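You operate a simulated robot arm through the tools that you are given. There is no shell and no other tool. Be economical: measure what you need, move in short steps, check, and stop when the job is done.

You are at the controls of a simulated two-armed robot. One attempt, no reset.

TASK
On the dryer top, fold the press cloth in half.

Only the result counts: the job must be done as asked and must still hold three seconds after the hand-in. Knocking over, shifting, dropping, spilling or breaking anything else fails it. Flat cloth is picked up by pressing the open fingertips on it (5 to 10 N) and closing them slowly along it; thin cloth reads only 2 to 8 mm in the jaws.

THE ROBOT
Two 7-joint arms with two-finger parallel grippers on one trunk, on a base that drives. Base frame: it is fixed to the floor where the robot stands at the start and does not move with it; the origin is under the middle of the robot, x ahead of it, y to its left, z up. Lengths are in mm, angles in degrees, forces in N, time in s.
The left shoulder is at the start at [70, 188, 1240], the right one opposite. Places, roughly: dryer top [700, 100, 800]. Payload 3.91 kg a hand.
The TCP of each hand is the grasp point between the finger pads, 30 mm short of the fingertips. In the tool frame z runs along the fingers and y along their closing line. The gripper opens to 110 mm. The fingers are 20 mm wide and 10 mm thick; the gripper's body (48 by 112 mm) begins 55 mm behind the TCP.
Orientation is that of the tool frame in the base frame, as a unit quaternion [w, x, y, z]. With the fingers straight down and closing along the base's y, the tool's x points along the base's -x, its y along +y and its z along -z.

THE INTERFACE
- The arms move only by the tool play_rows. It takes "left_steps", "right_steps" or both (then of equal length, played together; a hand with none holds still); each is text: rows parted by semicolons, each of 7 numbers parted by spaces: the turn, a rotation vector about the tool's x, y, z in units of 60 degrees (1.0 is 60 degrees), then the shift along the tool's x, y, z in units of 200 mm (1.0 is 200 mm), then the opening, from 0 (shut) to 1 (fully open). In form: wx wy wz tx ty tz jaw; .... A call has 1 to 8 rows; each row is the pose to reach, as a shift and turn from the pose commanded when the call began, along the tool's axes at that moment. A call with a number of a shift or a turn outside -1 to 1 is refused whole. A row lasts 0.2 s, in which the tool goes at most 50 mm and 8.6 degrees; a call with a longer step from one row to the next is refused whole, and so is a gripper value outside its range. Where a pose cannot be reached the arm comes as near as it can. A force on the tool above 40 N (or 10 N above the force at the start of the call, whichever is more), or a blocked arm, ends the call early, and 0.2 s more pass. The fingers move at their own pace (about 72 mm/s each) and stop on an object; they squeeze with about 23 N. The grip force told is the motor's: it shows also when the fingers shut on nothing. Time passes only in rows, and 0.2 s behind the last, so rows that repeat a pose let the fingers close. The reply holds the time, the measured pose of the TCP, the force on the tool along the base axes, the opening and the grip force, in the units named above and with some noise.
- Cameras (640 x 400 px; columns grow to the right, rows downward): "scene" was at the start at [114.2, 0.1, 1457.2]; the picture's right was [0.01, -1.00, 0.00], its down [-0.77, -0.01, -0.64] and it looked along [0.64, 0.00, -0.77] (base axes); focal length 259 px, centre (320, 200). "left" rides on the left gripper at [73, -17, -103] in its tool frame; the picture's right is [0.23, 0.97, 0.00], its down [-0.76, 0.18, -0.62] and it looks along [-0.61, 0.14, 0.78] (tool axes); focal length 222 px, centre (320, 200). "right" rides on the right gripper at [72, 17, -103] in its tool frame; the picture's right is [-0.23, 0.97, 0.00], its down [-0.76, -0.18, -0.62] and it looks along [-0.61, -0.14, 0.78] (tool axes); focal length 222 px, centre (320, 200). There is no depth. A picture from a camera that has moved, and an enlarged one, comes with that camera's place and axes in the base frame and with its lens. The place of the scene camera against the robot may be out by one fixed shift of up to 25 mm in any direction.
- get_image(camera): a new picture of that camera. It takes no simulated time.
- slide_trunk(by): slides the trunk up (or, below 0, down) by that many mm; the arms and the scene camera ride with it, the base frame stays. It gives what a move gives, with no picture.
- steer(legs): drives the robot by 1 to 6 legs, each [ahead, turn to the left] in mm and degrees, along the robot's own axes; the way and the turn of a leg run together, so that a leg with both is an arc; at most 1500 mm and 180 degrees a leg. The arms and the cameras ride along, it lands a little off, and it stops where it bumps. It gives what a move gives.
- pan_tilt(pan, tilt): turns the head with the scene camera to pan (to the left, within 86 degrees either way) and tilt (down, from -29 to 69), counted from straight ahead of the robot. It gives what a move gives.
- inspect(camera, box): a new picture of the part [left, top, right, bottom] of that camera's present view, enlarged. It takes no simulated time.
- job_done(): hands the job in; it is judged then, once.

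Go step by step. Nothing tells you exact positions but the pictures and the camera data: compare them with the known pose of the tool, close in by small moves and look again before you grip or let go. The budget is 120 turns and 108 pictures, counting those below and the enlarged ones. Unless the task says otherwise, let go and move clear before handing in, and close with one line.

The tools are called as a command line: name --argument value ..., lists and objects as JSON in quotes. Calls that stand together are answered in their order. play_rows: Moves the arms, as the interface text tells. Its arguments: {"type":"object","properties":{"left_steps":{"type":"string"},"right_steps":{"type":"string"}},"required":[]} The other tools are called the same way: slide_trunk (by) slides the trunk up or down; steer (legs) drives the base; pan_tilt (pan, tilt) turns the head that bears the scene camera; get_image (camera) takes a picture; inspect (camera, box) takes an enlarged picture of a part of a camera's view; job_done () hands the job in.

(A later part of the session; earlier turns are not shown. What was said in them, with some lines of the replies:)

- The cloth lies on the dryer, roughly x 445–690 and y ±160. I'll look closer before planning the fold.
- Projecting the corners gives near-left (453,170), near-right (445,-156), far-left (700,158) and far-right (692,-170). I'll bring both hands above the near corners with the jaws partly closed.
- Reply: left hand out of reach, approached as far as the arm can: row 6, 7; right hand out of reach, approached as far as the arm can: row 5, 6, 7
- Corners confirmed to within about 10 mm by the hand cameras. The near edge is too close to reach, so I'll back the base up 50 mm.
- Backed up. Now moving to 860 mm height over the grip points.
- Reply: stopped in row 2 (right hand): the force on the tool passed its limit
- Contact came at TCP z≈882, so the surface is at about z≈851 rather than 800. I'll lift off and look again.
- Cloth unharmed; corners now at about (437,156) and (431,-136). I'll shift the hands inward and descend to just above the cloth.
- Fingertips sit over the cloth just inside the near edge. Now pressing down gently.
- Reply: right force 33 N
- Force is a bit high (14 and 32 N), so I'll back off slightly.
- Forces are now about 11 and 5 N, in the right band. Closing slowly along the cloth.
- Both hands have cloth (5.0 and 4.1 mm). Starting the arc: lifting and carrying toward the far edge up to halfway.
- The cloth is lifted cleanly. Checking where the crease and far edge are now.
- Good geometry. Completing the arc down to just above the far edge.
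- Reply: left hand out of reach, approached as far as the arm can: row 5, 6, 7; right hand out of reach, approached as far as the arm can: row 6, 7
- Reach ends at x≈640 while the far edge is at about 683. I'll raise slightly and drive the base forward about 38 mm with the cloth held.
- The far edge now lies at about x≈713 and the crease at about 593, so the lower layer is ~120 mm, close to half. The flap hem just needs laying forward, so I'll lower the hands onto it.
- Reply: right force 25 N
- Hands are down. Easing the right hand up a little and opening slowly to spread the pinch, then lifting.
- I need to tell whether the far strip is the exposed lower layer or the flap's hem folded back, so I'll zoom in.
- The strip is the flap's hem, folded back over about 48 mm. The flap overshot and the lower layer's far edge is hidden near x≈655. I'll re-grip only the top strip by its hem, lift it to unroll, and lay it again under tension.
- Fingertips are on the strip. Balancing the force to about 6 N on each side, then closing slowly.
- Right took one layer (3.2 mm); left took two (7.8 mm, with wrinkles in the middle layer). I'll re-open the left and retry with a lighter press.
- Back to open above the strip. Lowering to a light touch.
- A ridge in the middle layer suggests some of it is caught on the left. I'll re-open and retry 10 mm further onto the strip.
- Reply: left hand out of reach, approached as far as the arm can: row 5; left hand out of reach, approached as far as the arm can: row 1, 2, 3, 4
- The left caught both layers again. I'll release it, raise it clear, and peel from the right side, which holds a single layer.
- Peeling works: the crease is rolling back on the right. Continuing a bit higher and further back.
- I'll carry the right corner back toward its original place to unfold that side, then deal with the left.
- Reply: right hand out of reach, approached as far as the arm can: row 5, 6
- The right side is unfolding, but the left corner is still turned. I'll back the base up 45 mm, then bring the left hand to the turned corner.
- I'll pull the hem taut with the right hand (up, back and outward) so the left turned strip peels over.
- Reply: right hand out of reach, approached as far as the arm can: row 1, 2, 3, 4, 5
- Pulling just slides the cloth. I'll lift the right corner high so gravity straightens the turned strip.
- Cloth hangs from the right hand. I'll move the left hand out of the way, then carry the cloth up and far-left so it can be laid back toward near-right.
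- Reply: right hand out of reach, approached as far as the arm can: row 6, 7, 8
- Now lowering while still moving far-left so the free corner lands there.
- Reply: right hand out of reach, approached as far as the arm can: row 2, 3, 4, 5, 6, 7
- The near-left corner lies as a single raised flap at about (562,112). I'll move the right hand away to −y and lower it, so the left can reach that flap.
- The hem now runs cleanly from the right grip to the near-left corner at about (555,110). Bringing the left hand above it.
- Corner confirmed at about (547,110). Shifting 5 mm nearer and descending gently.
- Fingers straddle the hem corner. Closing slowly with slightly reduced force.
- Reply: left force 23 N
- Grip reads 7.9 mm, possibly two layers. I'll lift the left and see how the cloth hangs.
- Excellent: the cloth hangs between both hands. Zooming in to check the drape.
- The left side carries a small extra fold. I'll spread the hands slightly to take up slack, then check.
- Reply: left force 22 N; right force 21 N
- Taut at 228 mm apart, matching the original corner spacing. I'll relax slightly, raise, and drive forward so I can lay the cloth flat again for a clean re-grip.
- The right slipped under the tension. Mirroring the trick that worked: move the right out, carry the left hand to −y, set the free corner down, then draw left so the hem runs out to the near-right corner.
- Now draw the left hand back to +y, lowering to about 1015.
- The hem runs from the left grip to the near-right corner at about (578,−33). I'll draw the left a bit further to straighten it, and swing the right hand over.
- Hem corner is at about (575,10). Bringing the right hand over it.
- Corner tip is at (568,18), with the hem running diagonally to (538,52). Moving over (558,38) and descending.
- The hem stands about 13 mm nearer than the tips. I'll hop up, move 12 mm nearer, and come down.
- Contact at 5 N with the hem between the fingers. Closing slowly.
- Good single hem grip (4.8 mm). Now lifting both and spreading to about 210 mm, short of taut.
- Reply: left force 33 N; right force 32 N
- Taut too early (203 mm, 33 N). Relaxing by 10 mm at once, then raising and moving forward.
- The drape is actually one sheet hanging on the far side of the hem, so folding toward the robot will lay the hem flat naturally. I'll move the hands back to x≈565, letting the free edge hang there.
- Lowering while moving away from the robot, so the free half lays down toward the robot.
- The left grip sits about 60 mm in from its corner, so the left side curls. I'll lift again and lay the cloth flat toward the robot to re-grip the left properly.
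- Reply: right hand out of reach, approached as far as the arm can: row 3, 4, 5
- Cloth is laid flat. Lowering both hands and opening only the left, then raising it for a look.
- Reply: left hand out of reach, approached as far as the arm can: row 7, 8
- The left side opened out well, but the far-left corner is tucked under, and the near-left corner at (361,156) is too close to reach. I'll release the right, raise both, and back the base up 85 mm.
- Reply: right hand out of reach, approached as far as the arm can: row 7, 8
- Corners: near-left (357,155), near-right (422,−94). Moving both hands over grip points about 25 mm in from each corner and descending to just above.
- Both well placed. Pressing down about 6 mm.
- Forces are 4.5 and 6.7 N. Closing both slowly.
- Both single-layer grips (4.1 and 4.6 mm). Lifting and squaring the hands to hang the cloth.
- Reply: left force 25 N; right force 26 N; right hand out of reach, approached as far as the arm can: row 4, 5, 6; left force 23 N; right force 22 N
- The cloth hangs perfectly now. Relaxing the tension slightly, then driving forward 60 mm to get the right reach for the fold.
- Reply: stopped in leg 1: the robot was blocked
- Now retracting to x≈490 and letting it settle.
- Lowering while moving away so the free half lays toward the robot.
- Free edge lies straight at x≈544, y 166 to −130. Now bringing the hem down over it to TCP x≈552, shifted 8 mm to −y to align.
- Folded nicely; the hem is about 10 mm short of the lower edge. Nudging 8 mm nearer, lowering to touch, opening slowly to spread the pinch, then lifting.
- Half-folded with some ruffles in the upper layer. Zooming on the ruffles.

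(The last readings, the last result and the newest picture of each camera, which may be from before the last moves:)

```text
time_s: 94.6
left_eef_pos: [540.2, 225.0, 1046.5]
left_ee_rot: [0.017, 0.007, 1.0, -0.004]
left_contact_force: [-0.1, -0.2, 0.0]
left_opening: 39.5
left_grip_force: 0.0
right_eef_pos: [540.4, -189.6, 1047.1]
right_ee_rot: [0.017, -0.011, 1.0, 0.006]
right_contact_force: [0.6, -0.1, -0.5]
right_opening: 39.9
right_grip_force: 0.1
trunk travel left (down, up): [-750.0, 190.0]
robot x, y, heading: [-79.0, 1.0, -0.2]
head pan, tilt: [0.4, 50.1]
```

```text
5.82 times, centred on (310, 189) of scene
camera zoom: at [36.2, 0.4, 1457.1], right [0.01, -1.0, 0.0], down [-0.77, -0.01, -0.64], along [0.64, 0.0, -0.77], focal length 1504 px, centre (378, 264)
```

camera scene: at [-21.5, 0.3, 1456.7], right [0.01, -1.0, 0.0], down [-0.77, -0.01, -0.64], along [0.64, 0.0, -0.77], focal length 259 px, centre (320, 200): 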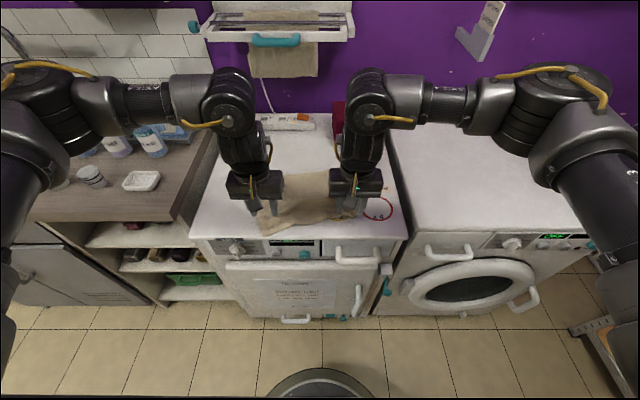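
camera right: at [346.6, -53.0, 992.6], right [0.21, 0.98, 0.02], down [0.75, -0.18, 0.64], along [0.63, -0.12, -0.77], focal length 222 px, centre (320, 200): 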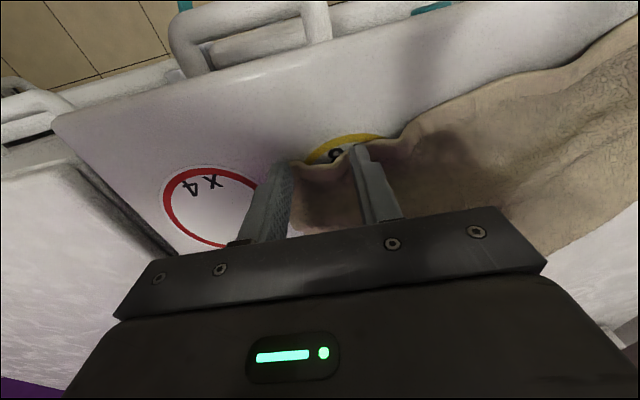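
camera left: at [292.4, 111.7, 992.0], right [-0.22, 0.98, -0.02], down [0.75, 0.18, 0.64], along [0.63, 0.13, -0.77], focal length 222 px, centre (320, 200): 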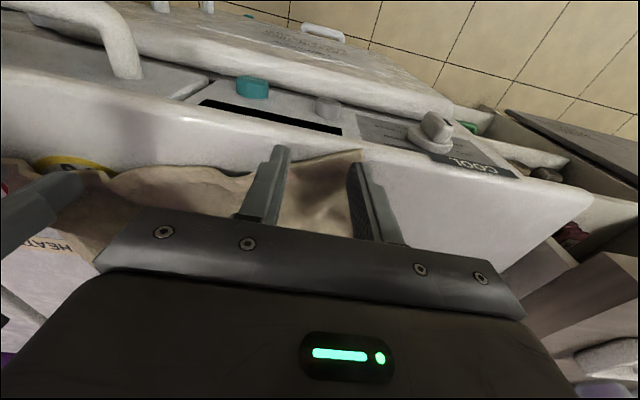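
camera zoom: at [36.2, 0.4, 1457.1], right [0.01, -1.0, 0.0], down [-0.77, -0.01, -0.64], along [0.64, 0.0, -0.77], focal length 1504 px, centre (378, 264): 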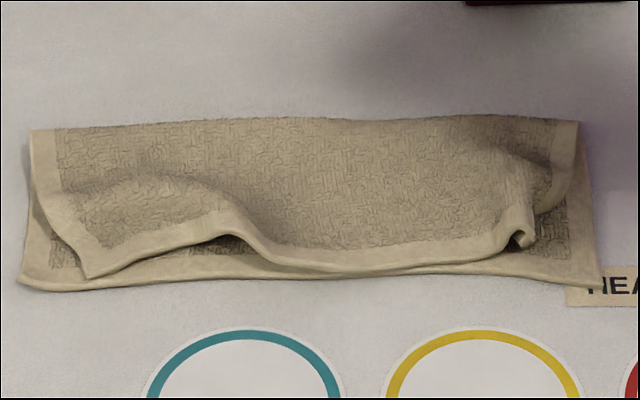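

I'll smooth the ruffles by pressing lightly with partly open fingers straddling each ruck and then opening them, which puts no net force on the lower layer. First, moving into position.

play_rows --left_steps "0 0 0 -.02 -.13 .1 .45;0 0 0 -.04 -.26 .2 .45;0 0 0 -.06 -.4 .32 .45;0 0 0 -.08 -.52 .45 .45;0 0 0 -.1 -.64 .58 .45;0 0 0 -.1 -.64 .7 .45;0 0 0 -.1 -.64 .76 .45;0 0 0 -.1 -.64 .76 .45" --right_steps "0 0 0 -.02 .11 .1 .27;0 0 0 -.04 .22 .2 .27;0 0 0 -.06 .34 .32 .27;0 0 0 -.08 .45 .45 .27;0 0 0 -.1 .555 .58 .27;0 0 0 -.1 .555 .7 .27;0 0 0 -.1 .555 .76 .27;0 0 0 -.1 .555 .76 .27"

get_image --camera "left"

get_image --camera "right"

```text
time_s: 96.4
left_eef_pos: [561.4, 95.0, 897.5]
left_ee_rot: [0.018, 0.005, 1.0, -0.004]
left_contact_force: [0.2, 0.2, 0.6]
left_opening: 49.3
left_grip_force: 0.1
right_eef_pos: [562.5, -77.1, 897.8]
right_ee_rot: [0.018, -0.011, 1.0, 0.006]
right_contact_force: [-0.2, -0.8, 0.6]
right_opening: 29.7
right_grip_force: 0.0
trunk travel left (down, up): [-750.0, 190.0]
robot x, y, heading: [-82.5, -1.2, -0.3]
head pan, tilt: [0.4, 50.1]
```

```text
10 pictures are left
camera left: at [486.1, 78.0, 997.5], right [-0.21, 0.98, -0.02], down [0.74, 0.17, 0.65], along [0.64, 0.13, -0.76], focal length 222 px, centre (320, 200)
```

left: 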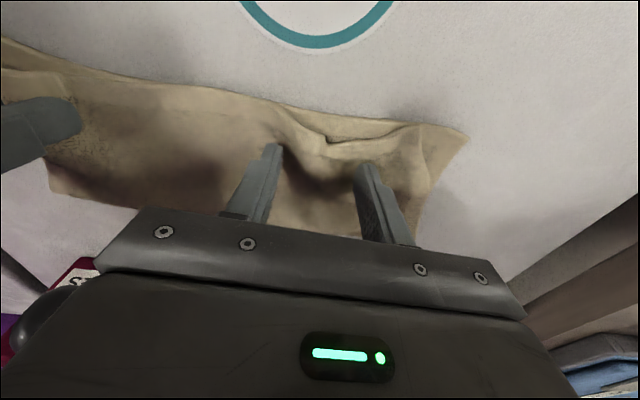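

```text
9 pictures are left
camera right: at [486.3, -62.6, 997.9], right [0.21, 0.98, 0.02], down [0.74, -0.17, 0.65], along [0.64, -0.12, -0.76], focal length 222 px, centre (320, 200)
```

right: 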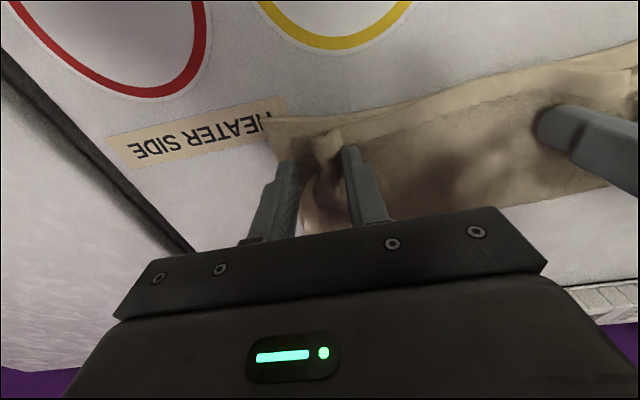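

Both rucks are between the fingers. Pressing down about 10 mm, 6 mm nearer.

play_rows --left_steps "0 0 0 .03 0 .02 .45;0 0 0 .035 0 .045 .45;0 0 0 .035 0 .06 .45;0 0 0 .035 0 .06 .45" --right_steps "0 0 0 .03 0 .02 .27;0 0 0 .035 0 .045 .27;0 0 0 .035 0 .06 .27;0 0 0 .035 0 .06 .27"

```text
time_s: 97.4
left_eef_pos: [555.7, 95.9, 886.9]
left_ee_rot: [0.019, 0.006, 1.0, -0.003]
left_contact_force: [2.1, 0.9, 6.1]
left_opening: 49.7
left_grip_force: 0.1
right_eef_pos: [555.2, -76.7, 885.6]
right_ee_rot: [0.017, -0.011, 1.0, 0.006]
right_contact_force: [0.1, -0.4, 3.3]
right_opening: 29.7
right_grip_force: 0.7
trunk travel left (down, up): [-750.0, 190.0]
robot x, y, heading: [-78.8, 1.0, 0.1]
head pan, tilt: [0.4, 50.1]
```

Contact forces are 6 and 3 N. Opening slowly to spread, then lifting off.

play_rows --left_steps "0 0 0 0 0 .001 .53;0 0 0 0 0 .001 .61;0 0 0 0 0 .001 .69;0 0 0 0 0 .001 .76;0 0 0 0 0 .001 .82;0 0 0 0 0 .001 .82;0 0 0 0 0 -.06 .82;0 0 0 0 0 -.25 .82" --right_steps "0 0 0 0 0 .005 .36;0 0 0 0 0 .005 .44;0 0 0 0 0 .005 .52;0 0 0 0 0 .005 .6;0 0 0 0 0 .005 .68;0 0 0 0 0 .005 .68;0 0 0 0 0 -.06 .68;0 0 0 0 0 -.25 .68"

play_rows --left_steps "0 0 0 0 .1 -.15 .82;0 0 0 0 .25 -.3 .82;0 0 0 0 .4 -.45 .82;0 0 0 0 .55 -.55 .82;0 0 0 0 .6 -.55 .82" --right_steps "0 0 0 0 -.1 -.15 .68;0 0 0 0 -.25 -.3 .68;0 0 0 0 -.4 -.45 .68;0 0 0 0 -.55 -.55 .68;0 0 0 0 -.55 -.55 .68"

inspect --camera "scene" --box '[255, 168, 365, 210]'

```text
time_s: 99.2
left_eef_pos: [552.1, 95.4, 937.7]
left_ee_rot: [0.019, 0.005, 1.0, -0.004]
left_contact_force: [-0.8, 0.4, -0.2]
left_opening: 89.8
left_grip_force: 0.1
right_eef_pos: [551.1, -77.0, 936.4]
right_ee_rot: [0.018, -0.012, 1.0, 0.007]
right_contact_force: [-0.5, -0.4, 0.5]
right_opening: 74.9
right_grip_force: 0.1
trunk travel left (down, up): [-750.0, 190.0]
robot x, y, heading: [-76.2, -1.2, 0.0]
head pan, tilt: [0.4, 50.1]
```

```text
time_s: 100.4
left_eef_pos: [551.8, 216.7, 1045.2]
left_ee_rot: [0.019, 0.006, 1.0, -0.005]
left_contact_force: [0.6, 0.0, 0.5]
left_opening: 90.4
left_grip_force: 0.0
right_eef_pos: [552.7, -189.0, 1044.1]
right_ee_rot: [0.016, -0.012, 1.0, 0.006]
right_contact_force: [0.6, -0.1, 0.8]
right_opening: 74.6
right_grip_force: 0.0
trunk travel left (down, up): [-750.0, 190.0]
robot x, y, heading: [-81.9, -0.8, 0.0]
head pan, tilt: [0.4, 50.1]
```

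```text
5.82 times, centred on (310, 189) of scene
camera zoom: at [35.7, 1.0, 1457.1], right [0.01, -1.0, 0.0], down [-0.77, -0.01, -0.64], along [0.64, 0.0, -0.77], focal length 1504 px, centre (378, 264)
```

zoom: 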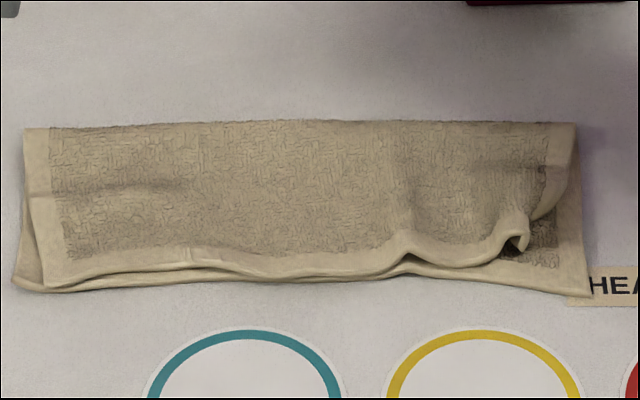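

The left is now flat; the right upper corner is still turned in. I'll repeat on the right, placing the outer finger on the upper layer's side hem further back (x≈580).

play_rows --right_steps "0 0 0 -.02 .12 .1 .33;0 0 0 -.04 .24 .2 .33;0 0 0 -.06 .36 .32 .33;0 0 0 -.08 .47 .45 .33;0 0 0 -.107 .565 .58 .33;0 0 0 -.107 .565 .68 .33;0 0 0 -.107 .565 .74 .33;0 0 0 -.107 .565 .74 .33"

inspect --camera "right" --box '[160, 60, 480, 260]'

```text
time_s: 102.2
left_eef_pos: [552.6, 216.1, 1044.1]
left_ee_rot: [0.018, 0.006, 1.0, -0.004]
left_contact_force: [0.0, -0.6, 0.8]
left_opening: 90.2
left_grip_force: 0.2
right_eef_pos: [576.3, -72.9, 897.8]
right_ee_rot: [0.016, -0.012, 1.0, 0.006]
right_contact_force: [0.0, 0.0, 0.8]
right_opening: 36.4
right_grip_force: 0.1
trunk travel left (down, up): [-750.0, 190.0]
robot x, y, heading: [-80.9, 2.4, 0.0]
head pan, tilt: [0.4, 50.1]
```

```text
2.00 times, centred on (320, 160) of right
camera zoom: at [500.3, -58.8, 998.1], right [0.2, 0.98, 0.02], down [0.74, -0.17, 0.65], along [0.64, -0.12, -0.76], focal length 444 px, centre (320, 280)
```

zoom: 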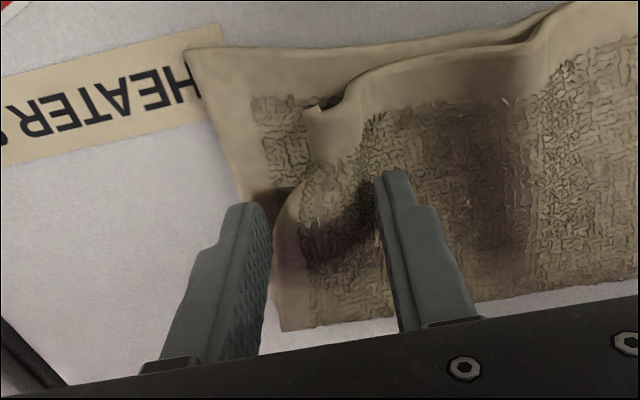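

The upper corner sits at about (548,−78), with the ridge at y≈−67. Repositioning to x≈560, y≈−60 with a narrower opening so the outer finger lands on the corner piece, then pressing.

play_rows --right_steps "0 0 0 0 0 -.06 .25;0 0 0 .08 .065 -.06 .18;0 0 0 .08 .065 -.02 .18;0 0 0 .08 .065 .03 .18;0 0 0 .08 .065 .05 .18;0 0 0 .08 .065 .05 .18"

inspect --camera "right" --box '[160, 60, 480, 260]'

```text
time_s: 103.6
left_eef_pos: [552.3, 216.4, 1044.0]
left_ee_rot: [0.019, 0.006, 1.0, -0.004]
left_contact_force: [0.7, -0.1, 0.2]
left_opening: 90.2
left_grip_force: 0.0
right_eef_pos: [560.1, -60.5, 889.2]
right_ee_rot: [0.017, -0.01, 1.0, 0.006]
right_contact_force: [-0.7, 0.4, 5.5]
right_opening: 19.7
right_grip_force: 0.0
trunk travel left (down, up): [-750.0, 190.0]
robot x, y, heading: [-79.1, -3.9, -0.3]
head pan, tilt: [0.4, 50.1]
```

```text
2.00 times, centred on (320, 160) of right
camera zoom: at [484.4, -46.3, 989.4], right [0.2, 0.98, 0.02], down [0.74, -0.17, 0.65], along [0.64, -0.12, -0.76], focal length 444 px, centre (320, 280)
```

zoom: 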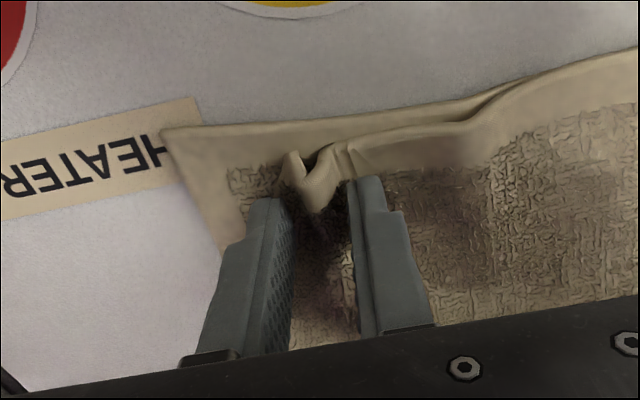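

The outer finger is on the corner piece with the ridge between the pads, at 5.5 N. Opening slowly to spread, then lifting.

play_rows --right_steps "0 0 0 0 0 .005 .26;0 0 0 .005 0 .007 .34;0 0 0 .01 0 .008 .42;0 0 0 .015 0 .008 .5;0 0 0 .02 0 .008 .58;0 0 0 .02 0 .008 .64;0 0 0 .02 0 .008 .64;0 0 0 .02 0 -.15 .64"

play_rows --right_steps "0 0 0 0 0 -.15 .64;0 0 0 0 -.15 -.3 .64;0 0 0 0 -.35 -.45 .64;0 0 0 0 -.55 -.55 .64;0 0 0 0 -.65 -.55 .64"

inspect --camera "scene" --box '[255, 168, 365, 210]'

```text
time_s: 105.4
left_eef_pos: [550.7, 216.7, 1044.8]
left_ee_rot: [0.018, 0.007, 1.0, -0.005]
left_contact_force: [-1.1, -0.5, 0.2]
left_opening: 89.8
left_grip_force: 0.0
right_eef_pos: [554.7, -59.9, 918.8]
right_ee_rot: [0.016, -0.011, 1.0, 0.006]
right_contact_force: [0.2, -0.1, -1.0]
right_opening: 70.5
right_grip_force: 0.1
trunk travel left (down, up): [-750.0, 190.0]
robot x, y, heading: [-79.6, 1.0, -0.3]
head pan, tilt: [0.4, 50.1]
```

```text
time_s: 106.6
left_eef_pos: [552.9, 216.1, 1044.3]
left_ee_rot: [0.018, 0.006, 1.0, -0.005]
left_contact_force: [-0.7, -1.1, 0.0]
left_opening: 90.2
left_grip_force: 0.0
right_eef_pos: [555.0, -192.3, 1025.9]
right_ee_rot: [0.017, -0.011, 1.0, 0.007]
right_contact_force: [-0.2, -0.6, -0.2]
right_opening: 70.8
right_grip_force: 0.1
trunk travel left (down, up): [-750.0, 190.0]
robot x, y, heading: [-79.4, -0.6, 0.0]
head pan, tilt: [0.4, 50.1]
```

```text
5.82 times, centred on (310, 189) of scene
camera zoom: at [35.3, -1.0, 1457.2], right [0.01, -1.0, 0.0], down [-0.77, -0.01, -0.64], along [0.64, 0.01, -0.77], focal length 1504 px, centre (378, 264)
```

zoom: 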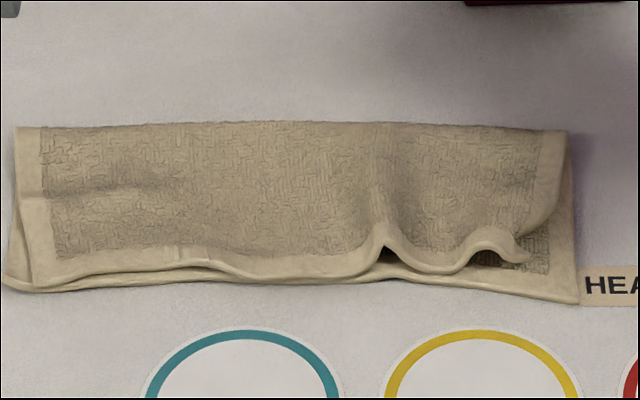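

Much better. One more wide pass across the two small waves on the right to spread the corner out.

play_rows --right_steps "0 0 0 0 .17 .08 .5;0 0 0 0 .35 .18 .5;0 0 0 0 .53 .3 .5;0 0 0 0 .7 .42 .5;0 0 0 0 .75 .55 .5;0 0 0 0 .75 .66 .5;0 0 0 0 .75 .685 .5;0 0 0 0 .75 .685 .5"

inspect --camera "right" --box '[160, 60, 480, 260]'

```text
time_s: 108.4
left_eef_pos: [552.7, 217.0, 1043.8]
left_ee_rot: [0.019, 0.006, 1.0, -0.004]
left_contact_force: [1.2, 1.0, -0.1]
left_opening: 90.3
left_grip_force: 0.0
right_eef_pos: [555.6, -40.2, 890.9]
right_ee_rot: [0.017, -0.011, 1.0, 0.007]
right_contact_force: [-1.7, 0.1, 2.3]
right_opening: 54.6
right_grip_force: 0.1
trunk travel left (down, up): [-750.0, 190.0]
robot x, y, heading: [-79.0, 3.3, -0.1]
head pan, tilt: [0.4, 50.1]
```

```text
2.00 times, centred on (320, 160) of right
camera zoom: at [479.9, -26.1, 991.7], right [0.2, 0.98, 0.02], down [0.74, -0.17, 0.65], along [0.64, -0.12, -0.76], focal length 444 px, centre (320, 280)
```

zoom: 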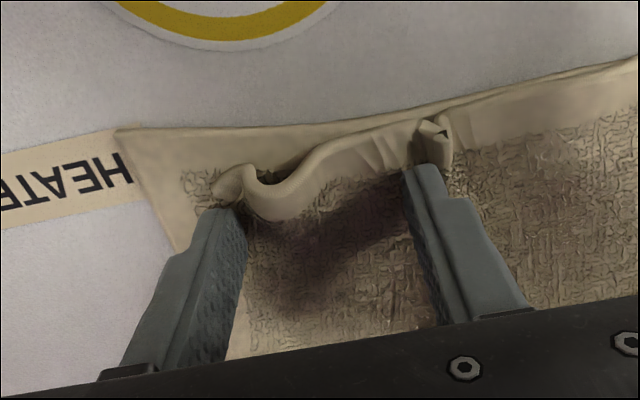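

Fingers are well placed. Pressing slightly more, spreading to full open, then lifting away.

play_rows --right_steps "0 0 0 0 0 .012 .5;0 0 0 .01 0 .018 .58;0 0 0 .015 0 .018 .66;0 0 0 .02 0 .018 .74;0 0 0 .02 0 .018 .82;0 0 0 .02 0 .018 .9;0 0 0 .02 0 .018 .9;0 0 0 .02 0 -.15 .9"

play_rows --right_steps "0 0 0 0 0 -.15 .9;0 0 0 0 -.15 -.3 .9;0 0 0 0 -.35 -.45 .9;0 0 0 0 -.55 -.55 .9;0 0 0 0 -.7 -.55 .9;0 0 0 0 -.7 -.55 .9"

inspect --camera "scene" --box '[255, 168, 365, 210]'

```text
time_s: 110.2
left_eef_pos: [550.3, 216.4, 1045.6]
left_ee_rot: [0.018, 0.006, 1.0, -0.004]
left_contact_force: [0.0, 0.4, -0.4]
left_opening: 90.5
left_grip_force: 0.1
right_eef_pos: [549.2, -42.0, 921.7]
right_ee_rot: [0.016, -0.011, 1.0, 0.007]
right_contact_force: [-0.2, 0.1, -0.7]
right_opening: 98.9
right_grip_force: 0.0
trunk travel left (down, up): [-750.0, 190.0]
robot x, y, heading: [-80.6, 1.5, 0.0]
head pan, tilt: [0.4, 50.1]
```

```text
time_s: 111.6
left_eef_pos: [551.7, 217.4, 1043.5]
left_ee_rot: [0.019, 0.006, 1.0, -0.005]
left_contact_force: [0.1, 1.1, 0.3]
left_opening: 89.8
left_grip_force: 0.1
right_eef_pos: [550.6, -182.7, 1029.3]
right_ee_rot: [0.016, -0.012, 1.0, 0.006]
right_contact_force: [0.4, 0.1, 0.5]
right_opening: 98.6
right_grip_force: 0.0
trunk travel left (down, up): [-750.0, 190.0]
robot x, y, heading: [-81.3, 1.1, -0.1]
head pan, tilt: [0.4, 50.1]
```

```text
5.82 times, centred on (310, 189) of scene
camera zoom: at [35.2, 1.0, 1457.2], right [0.01, -1.0, 0.0], down [-0.77, -0.01, -0.64], along [0.64, 0.0, -0.77], focal length 1504 px, centre (378, 264)
```

zoom: 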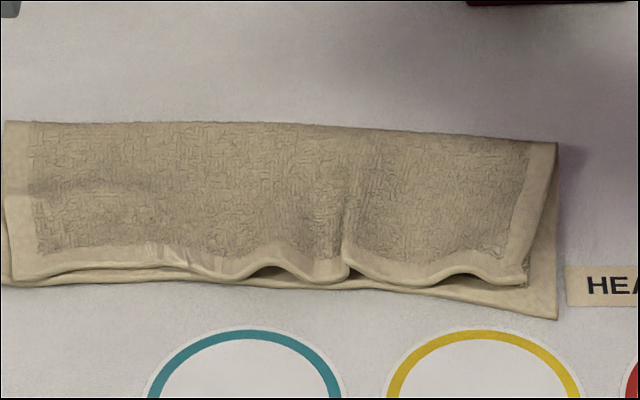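

The cloth lies folded in half: the edges are within about 20 mm of each other, only small waves remain in the upper layer, and both hands are clear. Handing in.

job_done

```text
The job is handed in.
```

The press cloth is folded in half on the dryer top and handed in. Its upper layer is slightly wavy, and its edges and corners line up to within about 20 mm.
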